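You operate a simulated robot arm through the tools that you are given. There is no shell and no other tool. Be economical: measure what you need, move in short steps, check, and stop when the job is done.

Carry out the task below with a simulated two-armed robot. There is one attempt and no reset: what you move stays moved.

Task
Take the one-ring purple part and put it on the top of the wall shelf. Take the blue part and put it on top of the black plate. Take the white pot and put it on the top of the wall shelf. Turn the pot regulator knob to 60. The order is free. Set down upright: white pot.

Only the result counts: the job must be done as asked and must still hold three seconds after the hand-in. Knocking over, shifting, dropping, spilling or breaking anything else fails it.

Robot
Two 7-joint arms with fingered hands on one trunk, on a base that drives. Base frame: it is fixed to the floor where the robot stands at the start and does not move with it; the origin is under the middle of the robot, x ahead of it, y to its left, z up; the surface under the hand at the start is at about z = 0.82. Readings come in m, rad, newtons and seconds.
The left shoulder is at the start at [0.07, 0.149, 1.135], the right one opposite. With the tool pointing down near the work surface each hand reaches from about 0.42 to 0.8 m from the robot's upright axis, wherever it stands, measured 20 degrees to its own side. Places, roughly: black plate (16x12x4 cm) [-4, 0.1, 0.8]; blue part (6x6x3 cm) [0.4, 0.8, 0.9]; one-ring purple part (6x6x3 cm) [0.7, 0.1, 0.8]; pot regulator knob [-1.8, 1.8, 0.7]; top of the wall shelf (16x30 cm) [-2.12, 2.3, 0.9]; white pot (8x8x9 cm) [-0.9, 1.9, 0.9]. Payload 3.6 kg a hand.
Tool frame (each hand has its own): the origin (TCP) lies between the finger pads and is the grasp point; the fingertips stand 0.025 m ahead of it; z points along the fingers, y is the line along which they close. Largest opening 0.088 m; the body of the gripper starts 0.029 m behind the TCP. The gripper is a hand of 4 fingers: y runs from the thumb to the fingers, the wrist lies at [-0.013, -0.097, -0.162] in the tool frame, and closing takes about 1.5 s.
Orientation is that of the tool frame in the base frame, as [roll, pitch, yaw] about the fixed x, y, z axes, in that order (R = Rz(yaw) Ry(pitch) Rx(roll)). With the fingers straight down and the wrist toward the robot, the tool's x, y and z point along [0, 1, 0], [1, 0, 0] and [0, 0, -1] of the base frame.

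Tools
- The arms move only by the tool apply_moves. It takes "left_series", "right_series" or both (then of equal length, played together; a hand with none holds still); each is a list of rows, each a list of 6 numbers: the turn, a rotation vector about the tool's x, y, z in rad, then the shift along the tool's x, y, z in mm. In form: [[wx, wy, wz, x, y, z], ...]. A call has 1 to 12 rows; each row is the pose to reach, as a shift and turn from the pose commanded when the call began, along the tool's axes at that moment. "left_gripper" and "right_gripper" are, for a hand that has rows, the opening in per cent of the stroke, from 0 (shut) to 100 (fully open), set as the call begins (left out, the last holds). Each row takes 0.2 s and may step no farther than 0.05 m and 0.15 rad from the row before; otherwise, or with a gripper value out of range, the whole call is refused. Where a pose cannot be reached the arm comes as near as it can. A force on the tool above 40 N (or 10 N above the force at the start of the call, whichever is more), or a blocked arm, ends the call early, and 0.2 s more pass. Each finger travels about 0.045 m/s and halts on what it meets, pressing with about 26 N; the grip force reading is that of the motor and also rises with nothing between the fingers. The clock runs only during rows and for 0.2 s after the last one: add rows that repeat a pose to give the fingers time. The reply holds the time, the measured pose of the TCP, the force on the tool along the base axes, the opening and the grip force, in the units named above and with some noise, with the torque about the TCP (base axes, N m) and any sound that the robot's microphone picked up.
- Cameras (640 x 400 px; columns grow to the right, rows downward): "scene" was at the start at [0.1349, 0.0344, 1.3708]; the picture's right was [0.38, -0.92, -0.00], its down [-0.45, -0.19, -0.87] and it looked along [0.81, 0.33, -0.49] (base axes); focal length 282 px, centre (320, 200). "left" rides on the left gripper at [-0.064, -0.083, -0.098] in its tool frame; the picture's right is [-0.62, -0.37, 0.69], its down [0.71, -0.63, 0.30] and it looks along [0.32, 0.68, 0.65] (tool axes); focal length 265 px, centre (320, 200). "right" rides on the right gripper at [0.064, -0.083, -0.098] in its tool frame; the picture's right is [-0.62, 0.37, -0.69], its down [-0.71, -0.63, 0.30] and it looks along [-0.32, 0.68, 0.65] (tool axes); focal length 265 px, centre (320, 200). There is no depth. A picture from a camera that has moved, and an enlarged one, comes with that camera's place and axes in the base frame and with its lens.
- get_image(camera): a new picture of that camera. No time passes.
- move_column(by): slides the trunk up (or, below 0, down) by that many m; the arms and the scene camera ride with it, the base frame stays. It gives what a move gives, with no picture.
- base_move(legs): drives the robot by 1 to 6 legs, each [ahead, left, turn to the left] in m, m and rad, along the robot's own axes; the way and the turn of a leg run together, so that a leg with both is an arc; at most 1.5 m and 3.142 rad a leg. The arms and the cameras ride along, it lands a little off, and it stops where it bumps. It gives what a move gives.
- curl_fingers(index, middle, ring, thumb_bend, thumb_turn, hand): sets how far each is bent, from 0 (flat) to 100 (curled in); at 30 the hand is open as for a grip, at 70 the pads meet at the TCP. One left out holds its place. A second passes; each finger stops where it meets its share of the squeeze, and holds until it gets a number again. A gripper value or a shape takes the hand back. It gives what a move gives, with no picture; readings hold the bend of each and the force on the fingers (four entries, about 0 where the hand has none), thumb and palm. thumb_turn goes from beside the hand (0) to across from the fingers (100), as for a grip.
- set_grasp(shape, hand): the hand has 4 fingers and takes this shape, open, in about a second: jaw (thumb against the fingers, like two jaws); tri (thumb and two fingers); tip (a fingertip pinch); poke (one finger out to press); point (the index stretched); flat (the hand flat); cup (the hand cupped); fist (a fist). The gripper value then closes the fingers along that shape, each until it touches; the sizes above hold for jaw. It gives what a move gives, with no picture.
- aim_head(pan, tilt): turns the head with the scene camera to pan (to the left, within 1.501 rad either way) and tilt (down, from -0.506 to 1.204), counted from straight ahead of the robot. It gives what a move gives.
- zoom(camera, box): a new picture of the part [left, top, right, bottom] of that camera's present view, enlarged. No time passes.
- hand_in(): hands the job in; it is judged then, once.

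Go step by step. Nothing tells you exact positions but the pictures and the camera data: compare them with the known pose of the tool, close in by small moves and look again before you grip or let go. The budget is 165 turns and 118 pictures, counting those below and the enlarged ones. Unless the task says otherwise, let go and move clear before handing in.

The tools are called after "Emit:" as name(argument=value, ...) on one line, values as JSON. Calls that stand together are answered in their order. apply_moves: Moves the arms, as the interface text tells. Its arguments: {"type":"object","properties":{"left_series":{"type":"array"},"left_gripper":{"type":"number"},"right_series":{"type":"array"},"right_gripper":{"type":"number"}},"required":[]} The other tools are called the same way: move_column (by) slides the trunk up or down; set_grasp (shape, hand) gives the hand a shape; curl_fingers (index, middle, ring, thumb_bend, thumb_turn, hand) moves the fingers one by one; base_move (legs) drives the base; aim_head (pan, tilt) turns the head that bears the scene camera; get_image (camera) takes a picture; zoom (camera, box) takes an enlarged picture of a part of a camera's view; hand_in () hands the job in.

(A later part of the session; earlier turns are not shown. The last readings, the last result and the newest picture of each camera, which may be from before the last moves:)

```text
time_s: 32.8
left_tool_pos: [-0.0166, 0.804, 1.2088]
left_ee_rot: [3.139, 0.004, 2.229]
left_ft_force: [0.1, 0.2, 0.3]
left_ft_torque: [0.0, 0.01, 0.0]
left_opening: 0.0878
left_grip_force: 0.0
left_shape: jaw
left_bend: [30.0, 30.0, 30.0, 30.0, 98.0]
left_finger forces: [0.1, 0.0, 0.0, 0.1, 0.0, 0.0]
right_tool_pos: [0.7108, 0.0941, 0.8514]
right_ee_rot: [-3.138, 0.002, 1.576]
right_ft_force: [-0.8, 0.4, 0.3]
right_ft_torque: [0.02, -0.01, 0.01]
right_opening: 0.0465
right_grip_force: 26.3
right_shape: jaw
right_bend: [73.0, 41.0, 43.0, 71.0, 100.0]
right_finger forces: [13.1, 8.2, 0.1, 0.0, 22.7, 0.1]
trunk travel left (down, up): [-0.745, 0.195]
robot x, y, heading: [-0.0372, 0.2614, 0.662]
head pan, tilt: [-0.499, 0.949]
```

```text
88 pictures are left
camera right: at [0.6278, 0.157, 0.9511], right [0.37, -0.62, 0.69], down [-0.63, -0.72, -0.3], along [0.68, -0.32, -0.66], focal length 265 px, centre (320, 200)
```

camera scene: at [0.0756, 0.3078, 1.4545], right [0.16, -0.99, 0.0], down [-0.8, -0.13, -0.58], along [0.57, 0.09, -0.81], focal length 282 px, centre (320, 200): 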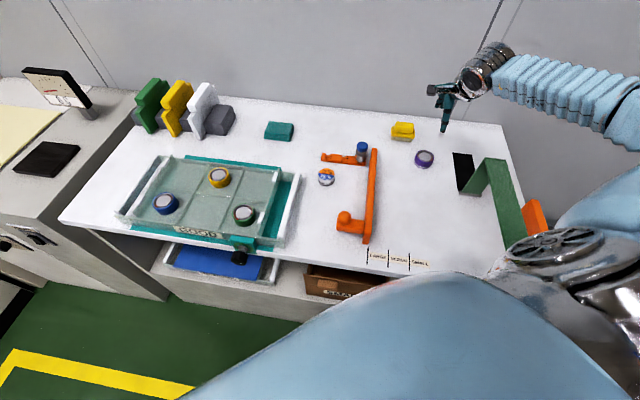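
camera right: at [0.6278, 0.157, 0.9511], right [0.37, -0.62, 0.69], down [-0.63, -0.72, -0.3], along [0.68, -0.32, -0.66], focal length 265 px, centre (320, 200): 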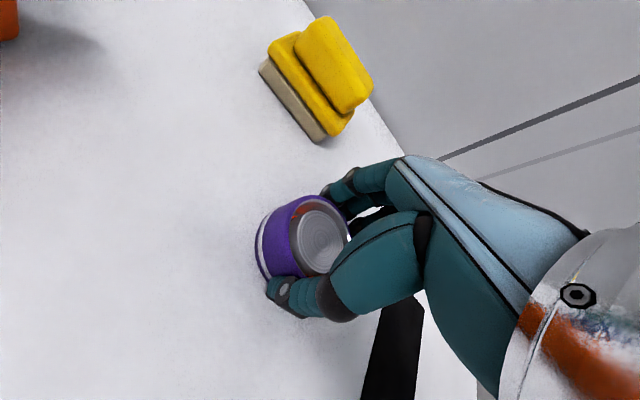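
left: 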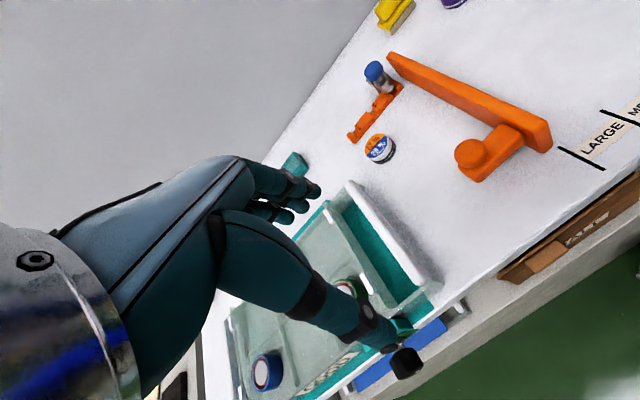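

There's a grip (forces on index, middle and thumb), though somewhat off-centre. I'll lift gently and check.

Emit:
apply_moves(right_series=[[0, 0, 0, 0, 0, -20], [0, 0, 0, 0, 0, -50], [0, 0, 0, 0, 0, -80], [0, 0, 0, 0, 0, -80]])

Emit:
get_image(camera="right")

Emit:
zoom(camera="scene", box=[360, 60, 560, 220])

```text
time_s: 33.8
left_tool_pos: [-0.0173, 0.8043, 1.207]
left_ee_rot: [3.141, 0.003, 2.227]
left_ft_force: [-0.1, 0.2, -0.2]
left_ft_torque: [0.01, 0.01, 0.02]
left_opening: 0.0879
left_grip_force: 0.0
left_shape: jaw
left_bend: [30.0, 30.0, 30.0, 30.0, 98.0]
left_finger forces: [0.0, 0.0, 0.1, 0.0, 0.0, 0.0]
right_tool_pos: [0.7116, 0.0973, 0.9325]
right_ee_rot: [-3.135, 0.0, 1.576]
right_ft_force: [-0.1, 0.9, -4.5]
right_ft_torque: [0.01, 0.03, 0.01]
right_opening: 0.0465
right_grip_force: 25.7
right_shape: jaw
right_bend: [73.0, 41.0, 43.0, 71.0, 100.0]
right_finger forces: [13.4, 8.6, 0.3, 0.1, 22.5, 0.0]
trunk travel left (down, up): [-0.745, 0.195]
robot x, y, heading: [-0.0348, 0.2638, 0.665]
head pan, tilt: [-0.499, 0.949]
```

```text
87 pictures are left
camera right: at [0.6281, 0.1623, 1.0326], right [0.37, -0.62, 0.69], down [-0.63, -0.72, -0.3], along [0.68, -0.32, -0.66], focal length 265 px, centre (320, 200)
```

right: 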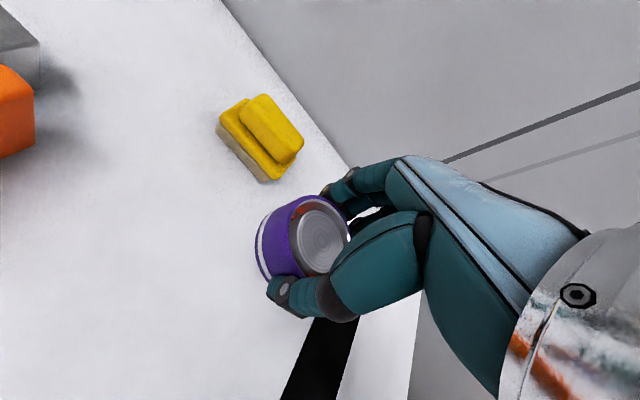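

```text
2.50 times, centred on (460, 140) of scene
camera zoom: at [0.0773, 0.3067, 1.4543], right [0.16, -0.99, 0.0], down [-0.8, -0.13, -0.58], along [0.57, 0.09, -0.81], focal length 704 px, centre (-30, 350)
```

zoom: 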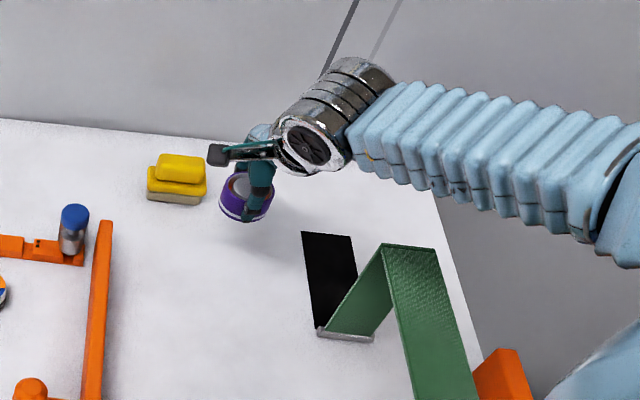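

The purple part is held firmly. Now I'll bring the right hand into a carry pose while moving the left hand above the blue part, which is within reach from here.

Emit:
apply_moves(right_series=[[0, 0, 0, 0, 0, -40], [0, 0, 0, 0, 0, -80], [0, 0, 0, 0, 0, -120], [0, 0, -0.08, 32, -30, -130], [0, 0, -0.16, 64, -60, -130], [0, 0, -0.24, 96, -90, -130], [0, 0, -0.32, 128, -120, -130], [0, 0, -0.4, 160, -150, -130], [0, 0, -0.48, 192, -180, -130], [0, 0, -0.56, 224, -210, -130], [0, 0, -0.64, 256, -240, -130], [0, 0, -0.64, 288, -270, -130]], left_series=[[0, 0, 0, -25, 28, 0], [0, 0, 0, -50, 56, 0], [0, 0, 0, -75, 84, 0], [0, 0, 0, -100, 112, 0], [0, 0, 0, -125, 140, 0], [0, 0, 0, -150, 168, 0], [0, 0, 0, -175, 196, 0], [0, 0, 0, -200, 224, 0], [0, 0, 0, -225, 252, 0], [0, 0, 0, -250, 280, 0], [0, 0, 0, -275, 308, 0], [0, 0, 0, -291, 328, 30]])

Emit:
get_image(camera="left")

Emit:
get_image(camera="right")

```text
time_s: 36.4
left_tool_pos: [0.42, 0.7761, 1.1774]
left_ee_rot: [-3.141, 0.003, 2.228]
left_ft_force: [-0.1, 0.1, 0.6]
left_ft_torque: [-0.02, 0.04, 0.02]
left_opening: 0.0877
left_grip_force: 0.0
left_shape: jaw
left_bend: [30.0, 30.0, 30.0, 30.0, 98.0]
left_finger forces: [0.1, 0.0, 0.0, 0.0, 0.0, 0.0]
right_tool_pos: [0.4451, 0.382, 1.0652]
right_ee_rot: [-3.137, 0.001, 2.216]
right_ft_force: [0.4, 0.6, -3.6]
right_ft_torque: [0.02, 0.04, 0.03]
right_opening: 0.0466
right_grip_force: 26.1
right_shape: jaw
right_bend: [73.0, 41.0, 43.0, 71.0, 100.0]
right_finger forces: [13.2, 8.7, 0.3, 0.0, 22.5, 0.1]
trunk travel left (down, up): [-0.745, 0.195]
robot x, y, heading: [-0.0344, 0.2652, 0.662]
head pan, tilt: [-0.499, 0.949]
```

```text
85 pictures are left
camera left: at [0.3921, 0.6755, 1.2771], right [0.09, -0.72, -0.69], down [-0.93, 0.18, -0.31], along [0.34, 0.67, -0.66], focal length 265 px, centre (320, 200)
```

left: 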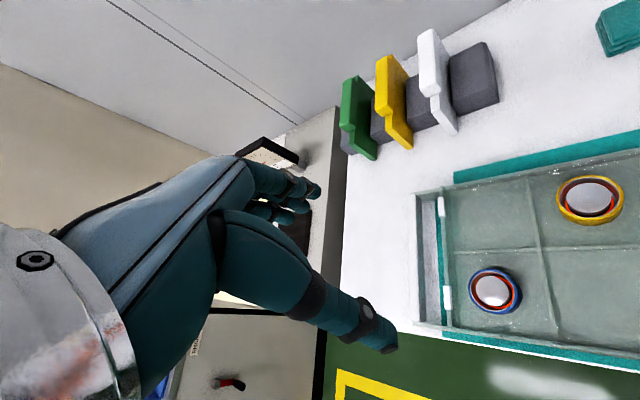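

```text
84 pictures are left
camera right: at [0.3402, 0.384, 1.1655], right [0.67, -0.27, 0.69], down [-0.07, -0.95, -0.3], along [0.74, 0.15, -0.66], focal length 265 px, centre (320, 200)
```

right: 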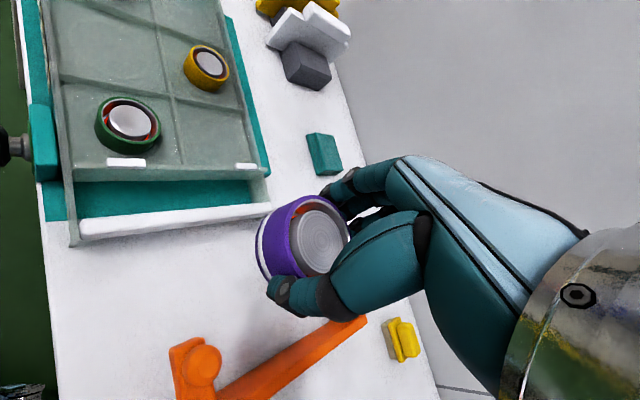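

The blue part's top centre is at about (0.418, 0.758, 0.88). I'll lower the left hand to z≈0.95 above it and look again.

Emit:
apply_moves(left_series=[[0, 0, 0, -12, -12, 45], [0, 0, 0, -12, -12, 90], [0, 0, 0, -12, -12, 135], [0, 0, 0, -12, -12, 180], [0, 0, 0, -12, -12, 227], [0, 0, 0, -12, -12, 227]])

Emit:
get_image(camera="left")

Emit:
aim_head(pan=0.2, tilt=0.8)

Emit:
get_image(camera="scene")

```text
time_s: 37.8
left_tool_pos: [0.4206, 0.7557, 0.9523]
left_ee_rot: [3.14, 0.004, 2.227]
left_ft_force: [-0.3, -0.1, -0.6]
left_ft_torque: [0.03, -0.02, -0.02]
left_opening: 0.0879
left_grip_force: 0.0
left_shape: jaw
left_bend: [30.0, 30.0, 30.0, 30.0, 98.0]
left_finger forces: [0.0, 0.0, 0.1, 0.1, 0.0, 0.1]
right_tool_pos: [0.4438, 0.3803, 1.0663]
right_ee_rot: [-3.138, -0.002, 2.216]
right_ft_force: [-0.6, -0.2, -2.6]
right_ft_torque: [0.02, 0.01, -0.03]
right_opening: 0.0464
right_grip_force: 25.6
right_shape: jaw
right_bend: [73.0, 41.0, 43.0, 71.0, 100.0]
right_finger forces: [13.3, 8.6, 0.5, 0.0, 22.6, 0.0]
trunk travel left (down, up): [-0.745, 0.195]
robot x, y, heading: [-0.039, 0.2633, 0.659]
head pan, tilt: [-0.499, 0.949]
```

```text
83 pictures are left
camera left: at [0.3927, 0.6536, 1.0517], right [0.09, -0.72, -0.69], down [-0.93, 0.18, -0.31], along [0.34, 0.67, -0.65], focal length 265 px, centre (320, 200)
```

left: 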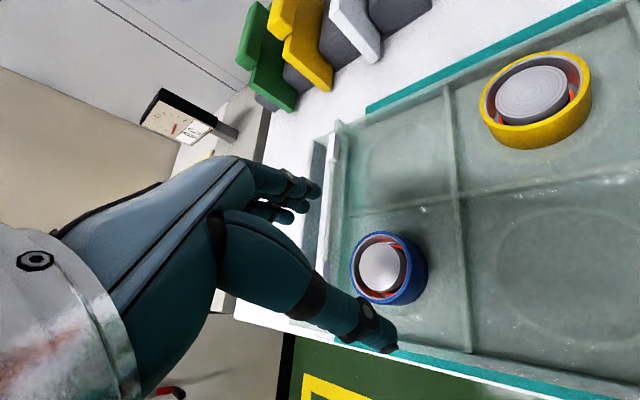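

```text
time_s: 38.8
left_tool_pos: [0.4216, 0.7558, 0.953]
left_ee_rot: [3.141, 0.0, 2.23]
left_ft_force: [-0.5, 1.0, -1.1]
left_ft_torque: [0.03, 0.0, 0.01]
left_opening: 0.0878
left_grip_force: 0.1
left_shape: jaw
left_bend: [30.0, 30.0, 30.0, 30.0, 98.0]
left_finger forces: [0.1, 0.0, 0.0, 0.1, 0.0, 0.0]
right_tool_pos: [0.4455, 0.3804, 1.0647]
right_ee_rot: [-3.139, -0.003, 2.218]
right_ft_force: [0.5, 0.5, -3.2]
right_ft_torque: [-0.04, -0.03, 0.03]
right_opening: 0.0464
right_grip_force: 25.5
right_shape: jaw
right_bend: [73.0, 41.0, 43.0, 71.0, 100.0]
right_finger forces: [13.3, 8.6, 0.5, 0.0, 22.4, 0.0]
trunk travel left (down, up): [-0.745, 0.195]
robot x, y, heading: [-0.0376, 0.2672, 0.661]
head pan, tilt: [0.201, 0.799]
```

```text
82 pictures are left
camera scene: at [0.0575, 0.3569, 1.4659], right [0.76, -0.65, 0.0], down [-0.47, -0.54, -0.7], along [0.45, 0.53, -0.72], focal length 282 px, centre (320, 200)
```

scene: 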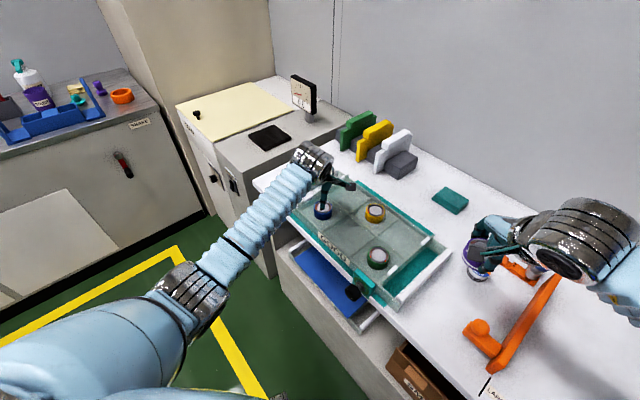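

The blue top is at (0.416, 0.759, 0.883), in a compartment with tight walls. I'll rotate the hand to a clean diagonal, narrow the opening to 76 %, and lower to z≈0.895.

Emit:
apply_moves(left_series=[[0, 0, -0.06, 3, -1, 0], [0, 0, -0.128, 6, -3, 0], [0, 0, -0.128, 6, -3, 20], [0, 0, -0.128, 6, -3, 40], [0, 0, -0.128, 6, -3, 58], [0, 0, -0.128, 6, -3, 58]], left_gripper=76)

Emit:
get_image(camera="left")

Emit:
zoom(camera="scene", box=[260, 150, 420, 270])

```text
time_s: 40.2
left_tool_pos: [0.4133, 0.7578, 0.8941]
left_ee_rot: [3.14, 0.004, 2.357]
left_ft_force: [1.7, 0.5, 1.2]
left_ft_torque: [0.04, -0.07, -0.01]
left_opening: 0.0676
left_grip_force: 0.0
left_shape: jaw
left_bend: [26.0, 35.0, 32.0, 53.0, 99.0]
left_finger forces: [1.1, 0.6, 0.0, 0.0, 0.0, 0.1]
right_tool_pos: [0.4455, 0.3799, 1.0652]
right_ee_rot: [-3.138, -0.003, 2.218]
right_ft_force: [-0.4, -0.2, -3.8]
right_ft_torque: [-0.04, 0.04, -0.03]
right_opening: 0.0463
right_grip_force: 26.1
right_shape: jaw
right_bend: [73.0, 41.0, 43.0, 71.0, 100.0]
right_finger forces: [13.3, 8.6, 0.4, 0.0, 22.5, 0.0]
trunk travel left (down, up): [-0.745, 0.195]
robot x, y, heading: [-0.0336, 0.2656, 0.664]
head pan, tilt: [0.201, 0.799]
```

```text
81 pictures are left
camera left: at [0.3982, 0.6544, 0.9935], right [0.18, -0.7, -0.69], down [-0.95, 0.06, -0.31], along [0.26, 0.71, -0.65], focal length 265 px, centre (320, 200)
```

left: 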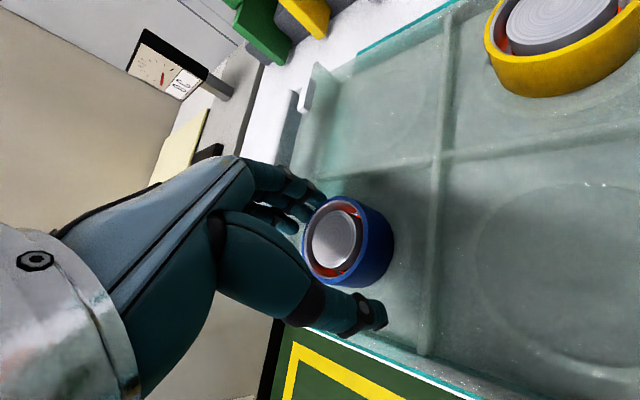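

```text
3.33 times, centred on (340, 210) of scene
camera zoom: at [0.0571, 0.3565, 1.466], right [0.76, -0.65, 0.0], down [-0.47, -0.54, -0.7], along [0.45, 0.53, -0.72], focal length 939 px, centre (253, 167)
```

zoom: 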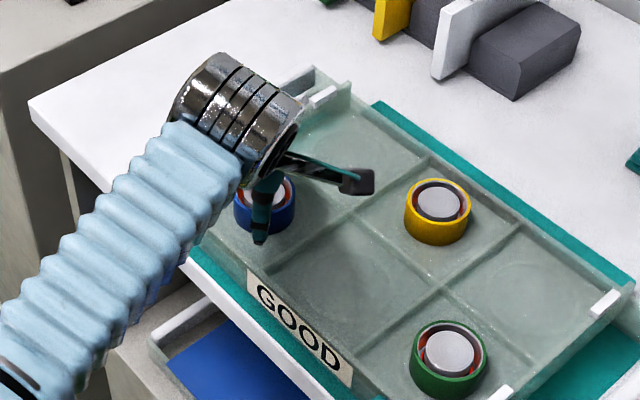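

The index finger is brushing the part's side. I'll reopen, shift 5 mm toward the finger side, then descend carefully.

Emit:
apply_moves(left_series=[[0, 0, 0, 0, 0, -4], [0, 0, 0, -3, 5, -4], [0, 0, 0, -3, 5, -4], [0, 0, 0, -3, 5, 2], [0, 0, 0, -3, 5, 8], [0, 0, 0, -3, 5, 10]], left_gripper=96)

Emit:
get_image(camera="left")

```text
time_s: 41.6
left_tool_pos: [0.4172, 0.76, 0.8859]
left_ee_rot: [3.137, 0.004, 2.356]
left_ft_force: [-0.1, -5.5, 5.9]
left_ft_torque: [0.25, -0.08, -0.11]
left_opening: 0.0839
left_grip_force: 0.0
left_shape: jaw
left_bend: [31.0, 31.0, 32.0, 31.0, 98.0]
left_finger forces: [0.1, 0.0, 8.4, 0.1, 0.0, 0.0]
right_tool_pos: [0.4434, 0.3778, 1.0678]
right_ee_rot: [-3.14, -0.002, 2.217]
right_ft_force: [0.3, 0.0, -4.5]
right_ft_torque: [-0.01, 0.0, 0.02]
right_opening: 0.0463
right_grip_force: 25.6
right_shape: jaw
right_bend: [73.0, 41.0, 43.0, 71.0, 100.0]
right_finger forces: [13.3, 8.6, 0.4, 0.0, 22.6, 0.0]
trunk travel left (down, up): [-0.745, 0.195]
robot x, y, heading: [-0.0363, 0.2643, 0.663]
head pan, tilt: [0.201, 0.799]
```

```text
79 pictures are left
camera left: at [0.4033, 0.6554, 0.985], right [0.18, -0.7, -0.69], down [-0.95, 0.06, -0.31], along [0.26, 0.71, -0.65], focal length 265 px, centre (320, 200)
```

left: 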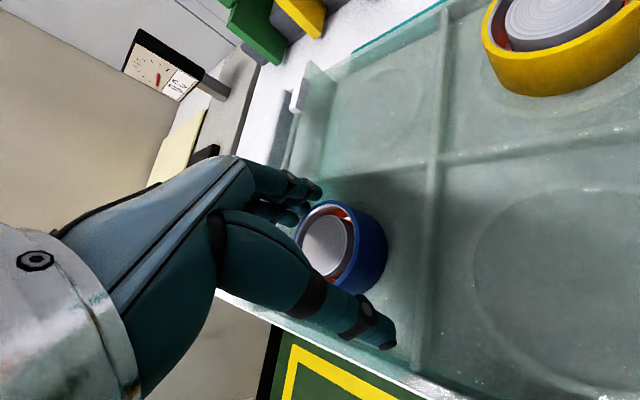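

The ring finger touches the tray wall lightly. Depth is already enough for a grip, so I'll back off 2 mm and a little sideways, then close.

Emit:
apply_moves(left_series=[[0, 0, 0, -3, -3, -2], [0, 0, 0, -5, -3, -2], [0, 0, 0, -5, -3, -2]], left_gripper=96)

Emit:
apply_moves(left_series=[[0, 0, 0, 0, 0, 0], [0, 0, 0, 0, 0, 0], [0, 0, 0, 0, 0, 0], [0, 0, 0, 0, 0, 0], [0, 0, 0, 0, 0, 0], [0, 0, 0, 0, 0, 0], [0, 0, 0, 0, 0, 0]], left_gripper=0)

Emit:
get_image(camera="left")

```text
time_s: 42.4
left_tool_pos: [0.4191, 0.7566, 0.8856]
left_ee_rot: [-3.141, 0.003, 2.355]
left_ft_force: [-0.1, -1.1, -0.4]
left_ft_torque: [0.04, 0.0, 0.01]
left_opening: 0.0842
left_grip_force: 0.1
left_shape: jaw
left_bend: [31.0, 31.0, 30.0, 31.0, 98.0]
left_finger forces: [0.0, 0.0, 0.0, 0.1, 0.1, 0.0]
right_tool_pos: [0.4441, 0.3801, 1.0657]
right_ee_rot: [-3.139, 0.0, 2.217]
right_ft_force: [0.1, 0.6, -3.7]
right_ft_torque: [0.02, 0.03, 0.02]
right_opening: 0.0463
right_grip_force: 26.0
right_shape: jaw
right_bend: [73.0, 41.0, 43.0, 71.0, 100.0]
right_finger forces: [13.4, 8.6, 0.4, 0.0, 22.5, 0.0]
trunk travel left (down, up): [-0.745, 0.195]
robot x, y, heading: [-0.0335, 0.2633, 0.661]
head pan, tilt: [0.201, 0.799]
```

```text
time_s: 44.0
left_tool_pos: [0.4197, 0.7561, 0.8857]
left_ee_rot: [3.142, 0.001, 2.355]
left_ft_force: [-0.6, -0.7, 0.1]
left_ft_torque: [0.0, 0.01, -0.02]
left_opening: 0.0452
left_grip_force: 26.2
left_shape: jaw
left_bend: [73.0, 38.0, 39.0, 73.0, 100.0]
left_finger forces: [12.9, 7.1, 3.3, 0.1, 23.8, 0.0]
right_tool_pos: [0.4447, 0.3796, 1.0667]
right_ee_rot: [-3.137, -0.001, 2.215]
right_ft_force: [-0.1, 0.3, -3.5]
right_ft_torque: [-0.01, -0.02, 0.02]
right_opening: 0.0466
right_grip_force: 25.4
right_shape: jaw
right_bend: [73.0, 41.0, 43.0, 71.0, 100.0]
right_finger forces: [13.3, 8.7, 0.3, 0.1, 22.5, 0.1]
trunk travel left (down, up): [-0.745, 0.195]
robot x, y, heading: [-0.0341, 0.2637, 0.661]
head pan, tilt: [0.201, 0.799]
```

```text
78 pictures are left
camera left: at [0.4057, 0.6515, 0.9853], right [0.18, -0.7, -0.69], down [-0.95, 0.06, -0.31], along [0.26, 0.71, -0.65], focal length 265 px, centre (320, 200)
```

left: 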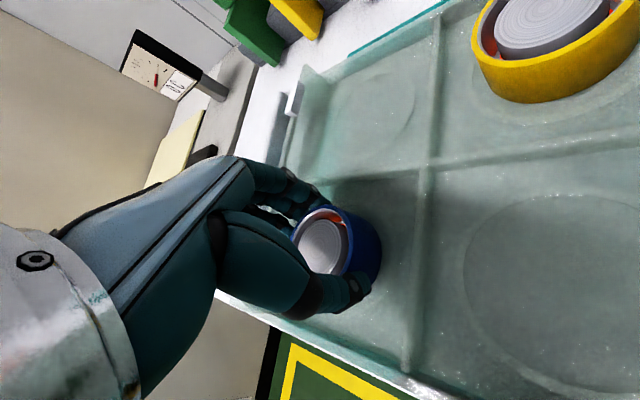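

The blue part is gripped the same way as the purple one. I'll lift it straight out and check.

Emit:
apply_moves(left_series=[[0, 0, 0, 0, 0, -20], [0, 0, 0, 0, 0, -50], [0, 0, 0, 0, 0, -90], [0, 0, 0, 0, 0, -130], [0, 0, 0, 0, 0, -170], [0, 0, 0, 0, 0, -200], [0, 0, 0, 0, 0, -200]])

Emit:
get_image(camera="left")

Emit:
get_image(camera="scene")

```text
time_s: 45.6
left_tool_pos: [0.421, 0.7559, 1.088]
left_ee_rot: [-3.14, 0.003, 2.357]
left_ft_force: [-0.3, -0.3, -4.4]
left_ft_torque: [-0.02, -0.01, 0.0]
left_opening: 0.0452
left_grip_force: 26.3
left_shape: jaw
left_bend: [73.0, 38.0, 39.0, 73.0, 100.0]
left_finger forces: [12.9, 7.1, 3.4, 0.0, 23.4, 0.1]
right_tool_pos: [0.4451, 0.3803, 1.0659]
right_ee_rot: [-3.137, 0.0, 2.217]
right_ft_force: [0.0, 0.8, -3.0]
right_ft_torque: [-0.03, 0.0, 0.01]
right_opening: 0.0463
right_grip_force: 26.1
right_shape: jaw
right_bend: [73.0, 41.0, 43.0, 71.0, 100.0]
right_finger forces: [13.3, 8.6, 0.4, 0.1, 22.6, 0.0]
trunk travel left (down, up): [-0.745, 0.195]
robot x, y, heading: [-0.0353, 0.2603, 0.656]
head pan, tilt: [0.201, 0.799]
```

```text
77 pictures are left
camera left: at [0.406, 0.6515, 1.1865], right [0.18, -0.7, -0.69], down [-0.95, 0.06, -0.31], along [0.26, 0.71, -0.66], focal length 265 px, centre (320, 200)
```

left: 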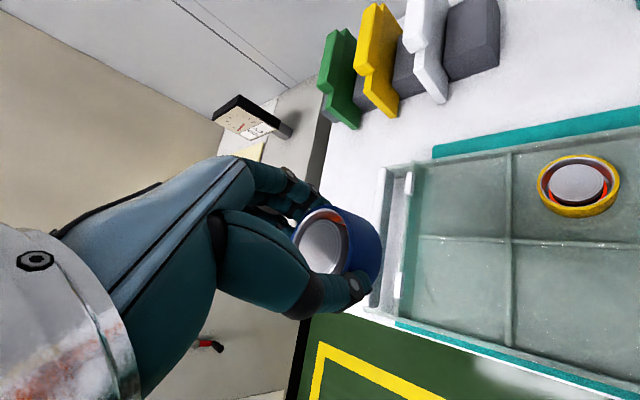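

```text
76 pictures are left
camera scene: at [0.0575, 0.3575, 1.4658], right [0.76, -0.65, 0.0], down [-0.47, -0.54, -0.7], along [0.45, 0.53, -0.72], focal length 282 px, centre (320, 200)
```

scene: 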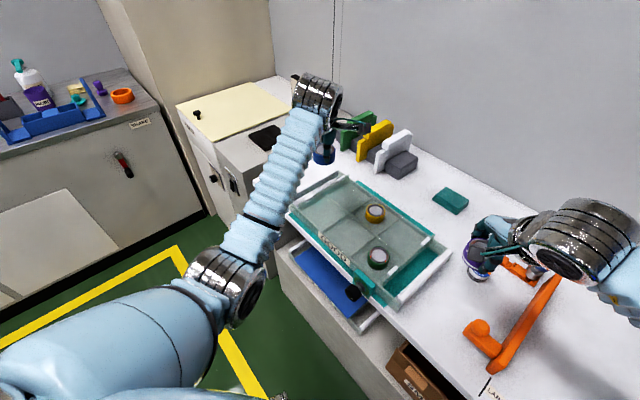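

Both parts are held. I'll retract the left hand to a carry pose and look around left for the route.

Emit:
apply_moves(left_series=[[0, 0, 0, 24, -34, 0], [0, 0, 0, 49, -68, 0], [0, 0, 0, 73, -102, 0], [0, 0, 0, 98, -135, 0], [0, 0, 0, 122, -169, 0], [0, 0, 0, 147, -203, 0], [0, 0, 0, 147, -203, 0]])

Emit:
aim_head(pan=1.45, tilt=0.3)

Emit:
get_image(camera="scene")

Emit:
aim_head(pan=0.8, tilt=0.3)

Emit:
get_image(camera="scene")

```text
time_s: 47.2
left_tool_pos: [0.1718, 0.715, 1.0822]
left_ee_rot: [3.141, 0.002, 2.354]
left_ft_force: [0.3, 0.2, -3.1]
left_ft_torque: [0.02, 0.01, 0.0]
left_opening: 0.0451
left_grip_force: 26.1
left_shape: jaw
left_bend: [73.0, 39.0, 39.0, 73.0, 100.0]
left_finger forces: [13.2, 7.1, 3.8, 0.0, 23.5, 0.0]
right_tool_pos: [0.4456, 0.3806, 1.065]
right_ee_rot: [-3.137, -0.001, 2.218]
right_ft_force: [0.0, 0.8, -3.8]
right_ft_torque: [0.02, 0.01, 0.02]
right_opening: 0.0463
right_grip_force: 26.4
right_shape: jaw
right_bend: [73.0, 40.0, 43.0, 71.0, 100.0]
right_finger forces: [13.2, 8.6, 0.5, 0.0, 22.5, 0.1]
trunk travel left (down, up): [-0.745, 0.195]
robot x, y, heading: [-0.0352, 0.2647, 0.661]
head pan, tilt: [0.201, 0.799]
```

```text
time_s: 48.7
left_tool_pos: [0.1723, 0.7152, 1.0836]
left_ee_rot: [3.141, 0.003, 2.355]
left_ft_force: [-0.1, 0.6, -3.3]
left_ft_torque: [0.01, 0.02, 0.02]
left_opening: 0.0449
left_grip_force: 25.9
left_shape: jaw
left_bend: [73.0, 39.0, 39.0, 73.0, 100.0]
left_finger forces: [13.1, 7.2, 3.8, 0.0, 23.6, 0.1]
right_tool_pos: [0.4446, 0.3811, 1.0651]
right_ee_rot: [-3.138, -0.001, 2.217]
right_ft_force: [0.2, 0.4, -2.7]
right_ft_torque: [-0.03, 0.02, -0.01]
right_opening: 0.0462
right_grip_force: 26.1
right_shape: jaw
right_bend: [73.0, 40.0, 43.0, 71.0, 100.0]
right_finger forces: [13.3, 8.7, 0.5, 0.0, 22.5, 0.0]
trunk travel left (down, up): [-0.745, 0.195]
robot x, y, heading: [-0.0358, 0.2675, 0.661]
head pan, tilt: [1.45, 0.3]
```

```text
75 pictures are left
camera scene: at [-0.0432, 0.3762, 1.5103], right [0.86, 0.51, 0.0], down [0.15, -0.25, -0.96], along [-0.49, 0.82, -0.3], focal length 282 px, centre (320, 200)
```

scene: 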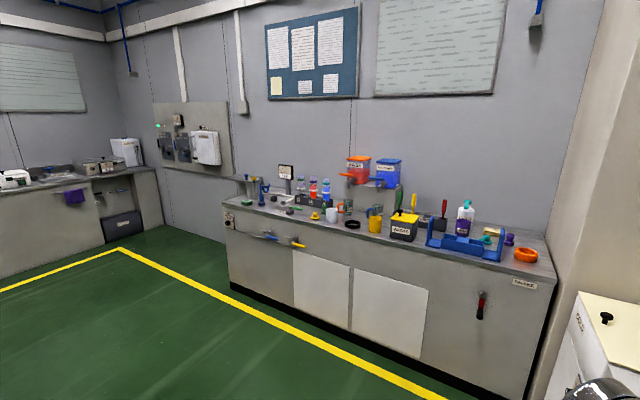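

```text
time_s: 49.7
left_tool_pos: [0.1712, 0.7142, 1.0843]
left_ee_rot: [-3.141, 0.004, 2.356]
left_ft_force: [0.7, -1.4, -2.8]
left_ft_torque: [-0.01, -0.01, -0.01]
left_opening: 0.0448
left_grip_force: 26.1
left_shape: jaw
left_bend: [73.0, 39.0, 39.0, 73.0, 100.0]
left_finger forces: [13.2, 7.1, 3.7, 0.1, 23.7, 0.0]
right_tool_pos: [0.4447, 0.3805, 1.0665]
right_ee_rot: [-3.138, -0.002, 2.216]
right_ft_force: [-0.1, 0.0, -4.1]
right_ft_torque: [0.02, 0.06, 0.0]
right_opening: 0.0464
right_grip_force: 26.0
right_shape: jaw
right_bend: [73.0, 40.0, 43.0, 71.0, 100.0]
right_finger forces: [13.2, 8.8, 0.5, 0.1, 22.5, 0.0]
trunk travel left (down, up): [-0.745, 0.195]
robot x, y, heading: [-0.0361, 0.263, 0.66]
head pan, tilt: [0.799, 0.3]
```

```text
74 pictures are left
camera scene: at [0.015, 0.3887, 1.5103], right [0.99, -0.11, 0.0], down [-0.03, -0.29, -0.96], along [0.11, 0.95, -0.3], focal length 282 px, centre (320, 200)
```

scene: 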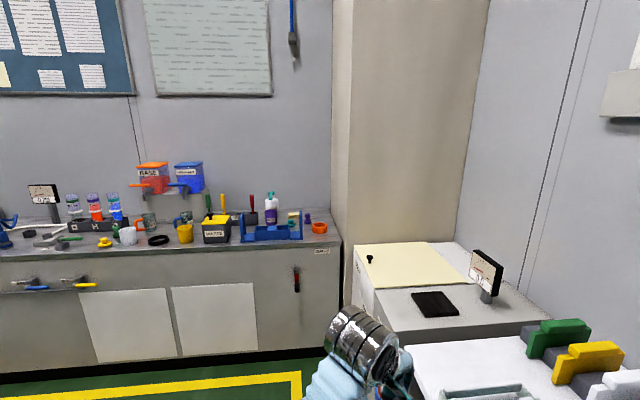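

I recognise the second counter: white pot near (-0.9,1.9), and the shelf and regulator knob at its left end. I'll zoom in for details.

Emit:
aim_head(pan=1.45, tilt=0.3)

Emit:
zoom(camera="scene", box=[200, 140, 320, 260])

Emit:
zoom(camera="scene", box=[290, 140, 450, 260])

```text
time_s: 50.7
left_tool_pos: [0.1712, 0.7146, 1.0844]
left_ee_rot: [-3.141, 0.004, 2.357]
left_ft_force: [0.0, 0.2, -3.6]
left_ft_torque: [-0.03, 0.03, 0.0]
left_opening: 0.0449
left_grip_force: 25.6
left_shape: jaw
left_bend: [73.0, 39.0, 39.0, 73.0, 100.0]
left_finger forces: [13.3, 7.1, 3.8, 0.1, 23.6, 0.1]
right_tool_pos: [0.4453, 0.3803, 1.0664]
right_ee_rot: [-3.137, -0.002, 2.218]
right_ft_force: [0.1, 0.1, -2.9]
right_ft_torque: [-0.01, -0.01, 0.0]
right_opening: 0.0463
right_grip_force: 26.0
right_shape: jaw
right_bend: [73.0, 40.0, 43.0, 71.0, 100.0]
right_finger forces: [13.2, 8.7, 0.5, 0.0, 22.5, 0.1]
trunk travel left (down, up): [-0.745, 0.195]
robot x, y, heading: [-0.0385, 0.2657, 0.659]
head pan, tilt: [1.45, 0.3]
```

```text
3.33 times, centred on (260, 200) of scene
camera zoom: at [-0.0431, 0.376, 1.5103], right [0.86, 0.51, 0.0], down [0.15, -0.25, -0.96], along [-0.49, 0.82, -0.3], focal length 939 px, centre (520, 200)
```

zoom: 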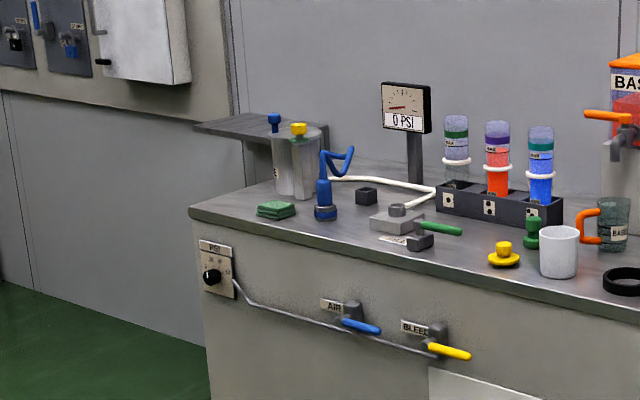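

```text
3.33 times, centred on (370, 200) of scene
camera zoom: at [-0.0431, 0.376, 1.5103], right [0.86, 0.51, 0.0], down [0.15, -0.25, -0.96], along [-0.49, 0.82, -0.3], focal length 939 px, centre (153, 200)
```

zoom: 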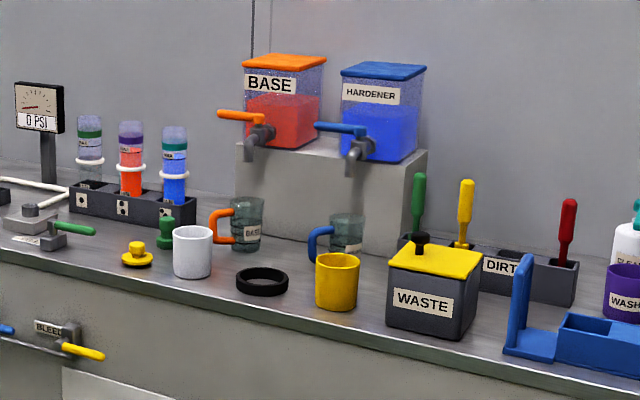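

The wall shelf lies just left of the counter's left end, the PSI regulator dial is on the counter front, and the floor between is clear. I'll drive left, face the counter wall and go toward the shelf.

Emit:
base_move(legs=[[0, 0.5, 0], [0, 0, 0.91], [0, 1.2, 0]])

Emit:
aim_head(pan=0.35, tilt=0.4)

Emit:
get_image(camera="scene")

```text
time_s: 77.1
left_tool_pos: [-1.7533, 1.0854, 1.0838]
left_ee_rot: [-3.139, 0.004, -2.999]
left_ft_force: [-0.4, 0.0, -3.8]
left_ft_torque: [-0.02, -0.06, 0.02]
left_opening: 0.0449
left_grip_force: 25.9
left_shape: jaw
left_bend: [73.0, 39.0, 40.0, 73.0, 100.0]
left_finger forces: [13.3, 7.1, 4.3, 0.1, 23.6, 0.1]
right_tool_pos: [-1.322, 1.1038, 1.0674]
right_ee_rot: [-3.137, 0.004, -3.138]
right_ft_force: [-0.6, 0.1, -2.6]
right_ft_torque: [-0.01, -0.03, 0.01]
right_opening: 0.0461
right_grip_force: 26.3
right_shape: jaw
right_bend: [73.0, 41.0, 44.0, 72.0, 100.0]
right_finger forces: [13.5, 8.5, 2.5, 0.1, 22.8, 0.0]
trunk travel left (down, up): [-0.745, 0.195]
robot x, y, heading: [-1.5164, 0.651, 1.586]
head pan, tilt: [1.45, 0.3]
stopped in leg 3: the robot was blocked; the commanded pose is now the measured one
```

```text
time_s: 78.4
left_tool_pos: [-1.7538, 1.0882, 1.0839]
left_ee_rot: [-3.14, 0.003, -3.0]
left_ft_force: [0.5, 0.2, -3.6]
left_ft_torque: [-0.03, -0.02, 0.04]
left_opening: 0.0447
left_grip_force: 25.8
left_shape: jaw
left_bend: [73.0, 39.0, 40.0, 73.0, 100.0]
left_finger forces: [13.3, 7.3, 4.4, 0.0, 23.6, 0.0]
right_tool_pos: [-1.3208, 1.1049, 1.0648]
right_ee_rot: [-3.138, 0.001, -3.141]
right_ft_force: [-0.6, 0.6, -3.2]
right_ft_torque: [0.02, -0.02, -0.01]
right_opening: 0.046
right_grip_force: 25.5
right_shape: jaw
right_bend: [73.0, 41.0, 44.0, 72.0, 100.0]
right_finger forces: [13.4, 8.5, 2.6, 0.1, 22.8, 0.1]
trunk travel left (down, up): [-0.745, 0.195]
robot x, y, heading: [-1.5172, 0.6511, 1.589]
head pan, tilt: [0.351, 0.4]
```

```text
71 pictures are left
camera scene: at [-1.5516, 0.7903, 1.5008], right [0.93, 0.36, 0.0], down [0.14, -0.36, -0.92], along [-0.33, 0.86, -0.39], focal length 282 px, centre (320, 200)
```

scene: 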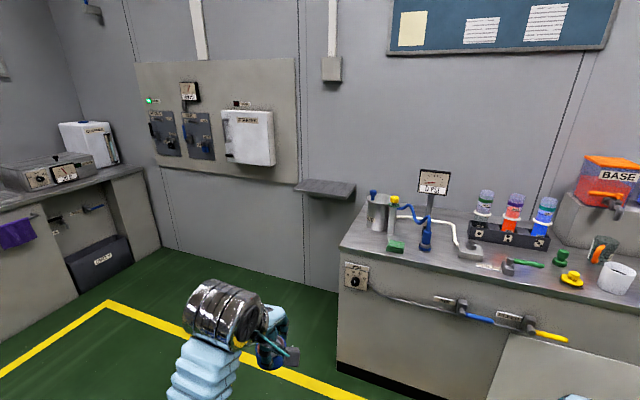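

The base stopped just short of the leg's end ("blocked"). Let me look left/down for what it could be.

Emit:
aim_head(pan=1.4, tilt=0.6)

Emit:
get_image(camera="scene")

```text
time_s: 79.7
left_tool_pos: [-1.7515, 1.0876, 1.084]
left_ee_rot: [-3.141, 0.004, -3.001]
left_ft_force: [0.0, -0.1, -3.1]
left_ft_torque: [-0.04, -0.06, -0.03]
left_opening: 0.0449
left_grip_force: 25.9
left_shape: jaw
left_bend: [73.0, 39.0, 40.0, 73.0, 100.0]
left_finger forces: [13.3, 7.2, 4.2, 0.1, 23.4, 0.0]
right_tool_pos: [-1.3212, 1.1054, 1.0654]
right_ee_rot: [-3.136, 0.0, -3.141]
right_ft_force: [-1.3, 0.5, -2.5]
right_ft_torque: [-0.01, 0.01, 0.0]
right_opening: 0.046
right_grip_force: 26.1
right_shape: jaw
right_bend: [73.0, 41.0, 44.0, 72.0, 100.0]
right_finger forces: [13.4, 8.4, 2.5, 0.0, 22.8, 0.0]
trunk travel left (down, up): [-0.745, 0.195]
robot x, y, heading: [-1.5195, 0.6527, 1.581]
head pan, tilt: [1.4, 0.6]
```

```text
70 pictures are left
camera scene: at [-1.6036, 0.7173, 1.4828], right [0.15, 0.99, 0.0], down [0.56, -0.09, -0.82], along [-0.82, 0.13, -0.57], focal length 282 px, centre (320, 200)
```

scene: 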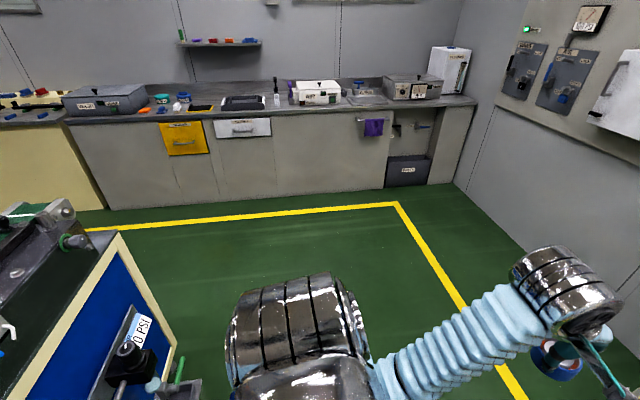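

A blue machine stands to the left-behind. I'll step right slightly, go ahead first, and then left past it.

Emit:
base_move(legs=[[0.0, -0.03, 0], [0.45, 0, 0], [0, 0.58, 0]])

Emit:
aim_head(pan=0.0, tilt=0.6)

Emit:
get_image(camera="scene")

```text
time_s: 94.2
left_tool_pos: [-2.3302, 1.5145, 1.0833]
left_ee_rot: [3.141, 0.003, -2.975]
left_ft_force: [0.6, -0.1, -3.4]
left_ft_torque: [0.02, -0.02, -0.01]
left_opening: 0.0445
left_grip_force: 25.4
left_shape: jaw
left_bend: [73.0, 39.0, 40.0, 73.0, 100.0]
left_finger forces: [13.2, 7.2, 4.5, 0.1, 23.5, 0.1]
right_tool_pos: [-1.8997, 1.5434, 1.0659]
right_ee_rot: [-3.136, -0.002, -3.115]
right_ft_force: [-0.3, -0.5, -3.2]
right_ft_torque: [-0.01, 0.03, 0.0]
right_opening: 0.0462
right_grip_force: 26.1
right_shape: jaw
right_bend: [73.0, 41.0, 44.0, 72.0, 100.0]
right_finger forces: [13.3, 8.4, 2.8, 0.1, 22.7, 0.0]
trunk travel left (down, up): [-0.745, 0.195]
robot x, y, heading: [-2.0881, 1.0843, 1.613]
head pan, tilt: [1.4, 0.6]
```

```text
time_s: 95.8
left_tool_pos: [-2.3319, 1.5156, 1.084]
left_ee_rot: [3.141, 0.003, -2.976]
left_ft_force: [-0.3, -0.7, -3.4]
left_ft_torque: [-0.01, -0.01, 0.0]
left_opening: 0.0445
left_grip_force: 25.5
left_shape: jaw
left_bend: [73.0, 39.0, 40.0, 73.0, 100.0]
left_finger forces: [13.2, 7.2, 4.6, 0.0, 23.4, 0.0]
right_tool_pos: [-1.9014, 1.5439, 1.0649]
right_ee_rot: [-3.136, 0.001, -3.116]
right_ft_force: [0.5, 0.4, -2.7]
right_ft_torque: [-0.01, -0.04, 0.04]
right_opening: 0.046
right_grip_force: 25.9
right_shape: jaw
right_bend: [73.0, 41.0, 44.0, 72.0, 100.0]
right_finger forces: [13.5, 8.3, 2.7, 0.0, 22.8, 0.0]
trunk travel left (down, up): [-0.745, 0.195]
robot x, y, heading: [-2.0858, 1.0865, 1.609]
head pan, tilt: [0.0, 0.6]
```

```text
69 pictures are left
camera scene: at [-2.0923, 1.2256, 1.4827], right [1.0, 0.04, 0.0], down [0.02, -0.57, -0.82], along [-0.03, 0.82, -0.57], focal length 282 px, centre (320, 200)
```

scene: 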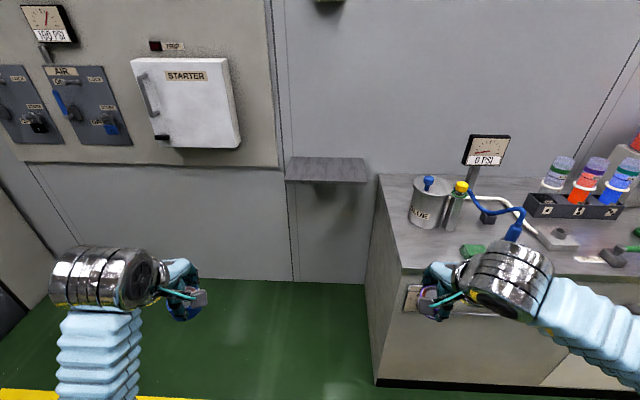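

The shelf is right ahead. I'll zoom to locate its edges precisely.

Emit:
zoom(camera="scene", box=[260, 130, 420, 230])

Emit:
zoom(camera="scene", box=[380, 270, 480, 340])

```text
4.00 times, centred on (340, 180) of scene
camera zoom: at [-2.0923, 1.2256, 1.4827], right [1.0, 0.04, 0.0], down [0.02, -0.57, -0.82], along [-0.03, 0.82, -0.57], focal length 1127 px, centre (240, 280)
```

zoom: 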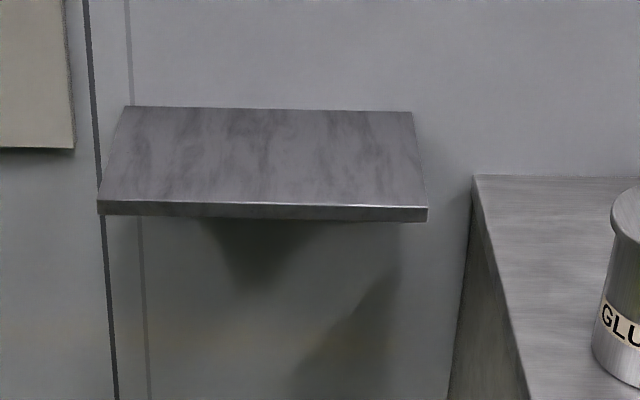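

```text
5.71 times, centred on (430, 305) of scene
camera zoom: at [-2.0923, 1.2256, 1.4827], right [1.0, 0.04, 0.0], down [0.02, -0.57, -0.82], along [-0.03, 0.82, -0.57], focal length 1610 px, centre (-309, -400)
```

zoom: 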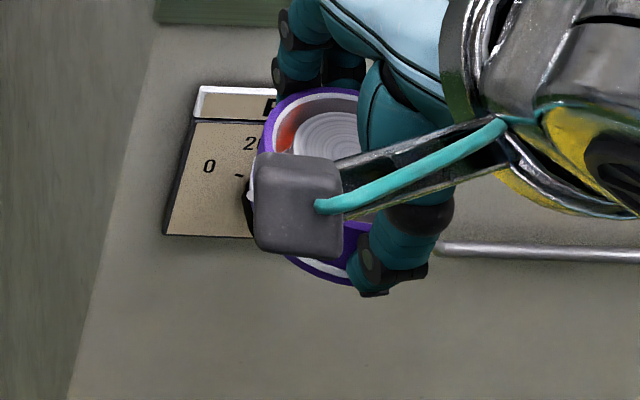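

The shelf top centre appears around (-2.1, 2.25–2.3). I'll drive left 0.2 m and ahead 0.45 m so the right shoulder faces the shelf, then triangulate its height.

Emit:
base_move(legs=[[0, 0.2, -0.035], [0.42, 0, 0]])

Emit:
aim_head(pan=-0.2, tilt=0.75)

Emit:
get_image(camera="scene")

Emit:
get_image(camera="right")

```text
time_s: 104.3
left_tool_pos: [-2.521, 1.9266, 1.0837]
left_ee_rot: [3.141, 0.004, -3.015]
left_ft_force: [-0.6, 0.9, -2.4]
left_ft_torque: [-0.01, -0.04, 0.03]
left_opening: 0.0448
left_grip_force: 26.2
left_shape: jaw
left_bend: [73.0, 39.0, 40.0, 73.0, 100.0]
left_finger forces: [13.1, 7.1, 4.6, 0.0, 23.6, 0.0]
right_tool_pos: [-2.0891, 1.938, 1.0668]
right_ee_rot: [-3.136, 0.001, 3.129]
right_ft_force: [-0.3, 1.0, -2.7]
right_ft_torque: [0.02, -0.06, 0.02]
right_opening: 0.0462
right_grip_force: 26.3
right_shape: jaw
right_bend: [73.0, 41.0, 44.0, 72.0, 100.0]
right_finger forces: [13.3, 8.3, 2.8, 0.1, 22.8, 0.1]
trunk travel left (down, up): [-0.745, 0.195]
robot x, y, heading: [-2.2892, 1.4908, 1.57]
head pan, tilt: [0.0, 0.6]
```

```text
time_s: 105.0
left_tool_pos: [-2.5179, 1.9282, 1.0836]
left_ee_rot: [-3.14, 0.002, -3.015]
left_ft_force: [0.0, -0.3, -2.7]
left_ft_torque: [-0.05, 0.01, -0.01]
left_opening: 0.045
left_grip_force: 26.2
left_shape: jaw
left_bend: [73.0, 39.0, 40.0, 73.0, 100.0]
left_finger forces: [13.1, 7.1, 4.5, 0.1, 23.6, 0.1]
right_tool_pos: [-2.0874, 1.9384, 1.0651]
right_ee_rot: [-3.137, 0.0, 3.13]
right_ft_force: [-0.4, -0.5, -3.3]
right_ft_torque: [-0.01, 0.0, -0.02]
right_opening: 0.0463
right_grip_force: 25.8
right_shape: jaw
right_bend: [73.0, 41.0, 44.0, 72.0, 100.0]
right_finger forces: [13.3, 8.4, 2.7, 0.0, 22.9, 0.1]
trunk travel left (down, up): [-0.745, 0.195]
robot x, y, heading: [-2.2904, 1.4904, 1.569]
head pan, tilt: [-0.201, 0.75]
```

```text
66 pictures are left
camera scene: at [-2.2728, 1.6228, 1.47], right [0.98, -0.2, 0.0], down [-0.13, -0.67, -0.73], along [0.14, 0.72, -0.68], focal length 282 px, centre (320, 200)
```

scene: 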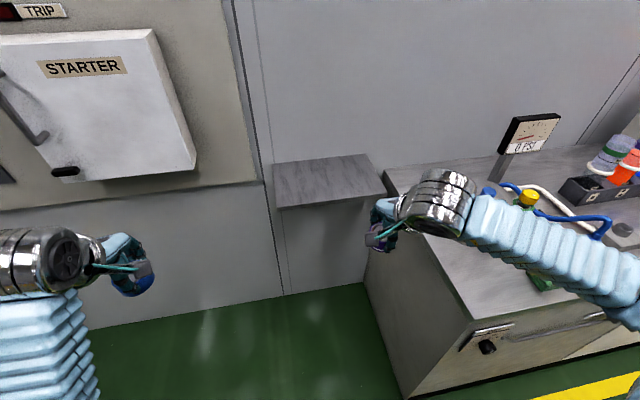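

```text
65 pictures are left
camera right: at [-2.1518, 1.8566, 1.1654], right [0.62, 0.36, 0.69], down [0.71, -0.64, -0.3], along [0.33, 0.68, -0.66], focal length 265 px, centre (320, 200)
```

right: 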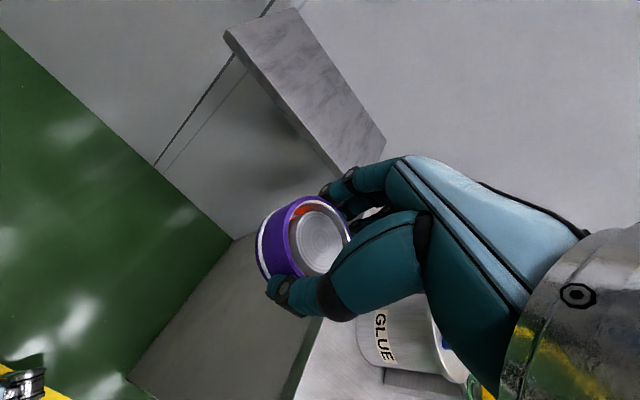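

Triangulation gives the shelf top z≈0.895, x from -2.28 to -1.94, y from 2.22 to 2.44. I'll place the purple part at (-2.19, 2.32): first shift the hand left and up, then drive ahead 0.17 m.

Emit:
apply_moves(right_series=[[0, 0, 0, 35, 0, -20], [0, 0, 0, 70, 0, -40], [0, 0, 0, 100, 0, -60], [0, 0, 0, 100, 0, -60]])

Emit:
base_move(legs=[[0.17, 0, 0]])

Emit:
get_image(camera="scene")

Emit:
get_image(camera="right")

```text
time_s: 106.0
left_tool_pos: [-2.5179, 1.9271, 1.084]
left_ee_rot: [3.141, 0.002, -3.016]
left_ft_force: [-0.5, 0.0, -3.3]
left_ft_torque: [-0.02, 0.0, -0.03]
left_opening: 0.0446
left_grip_force: 26.1
left_shape: jaw
left_bend: [73.0, 39.0, 40.0, 73.0, 100.0]
left_finger forces: [13.3, 7.1, 4.6, 0.1, 23.6, 0.0]
right_tool_pos: [-2.1857, 1.9417, 1.1231]
right_ee_rot: [-3.138, 0.001, 3.129]
right_ft_force: [-0.1, 0.6, -3.9]
right_ft_torque: [-0.01, 0.01, -0.04]
right_opening: 0.0459
right_grip_force: 26.0
right_shape: jaw
right_bend: [73.0, 41.0, 44.0, 72.0, 100.0]
right_finger forces: [13.5, 8.4, 2.7, 0.0, 22.5, 0.0]
trunk travel left (down, up): [-0.745, 0.195]
robot x, y, heading: [-2.2903, 1.491, 1.573]
head pan, tilt: [-0.201, 0.75]
```

```text
time_s: 108.8
left_tool_pos: [-2.5219, 2.094, 1.0833]
left_ee_rot: [-3.142, 0.006, -3.013]
left_ft_force: [-1.6, 0.1, -2.9]
left_ft_torque: [0.0, -0.03, -0.01]
left_opening: 0.0445
left_grip_force: 25.9
left_shape: jaw
left_bend: [73.0, 39.0, 40.0, 73.0, 100.0]
left_finger forces: [13.2, 7.1, 4.7, 0.1, 23.6, 0.0]
right_tool_pos: [-2.1887, 2.1089, 1.1239]
right_ee_rot: [-3.136, 0.002, 3.131]
right_ft_force: [0.5, -1.1, -3.3]
right_ft_torque: [-0.01, 0.05, -0.04]
right_opening: 0.046
right_grip_force: 25.7
right_shape: jaw
right_bend: [73.0, 41.0, 44.0, 72.0, 100.0]
right_finger forces: [13.4, 8.3, 2.7, 0.0, 22.6, 0.0]
trunk travel left (down, up): [-0.745, 0.195]
robot x, y, heading: [-2.2894, 1.6628, 1.575]
head pan, tilt: [-0.201, 0.75]
```

```text
64 pictures are left
camera scene: at [-2.2768, 1.7925, 1.4702], right [0.98, -0.2, 0.0], down [-0.13, -0.67, -0.73], along [0.14, 0.72, -0.68], focal length 282 px, centre (320, 200)
```

scene: 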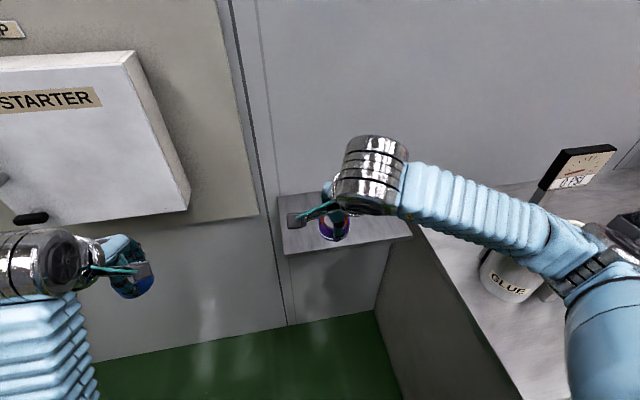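

```text
63 pictures are left
camera right: at [-2.2544, 2.026, 1.2248], right [0.62, 0.36, 0.69], down [0.71, -0.64, -0.3], along [0.33, 0.68, -0.66], focal length 265 px, centre (320, 200)
```

right: 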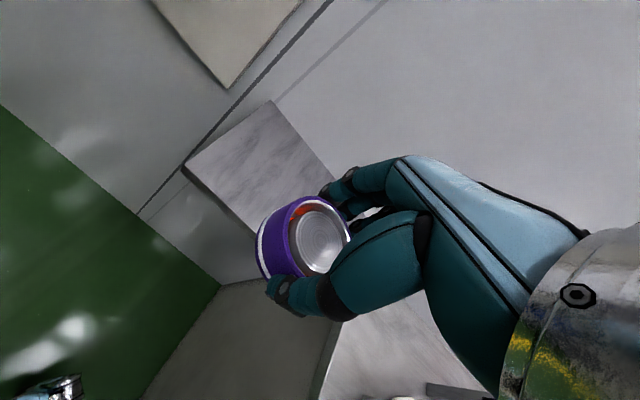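

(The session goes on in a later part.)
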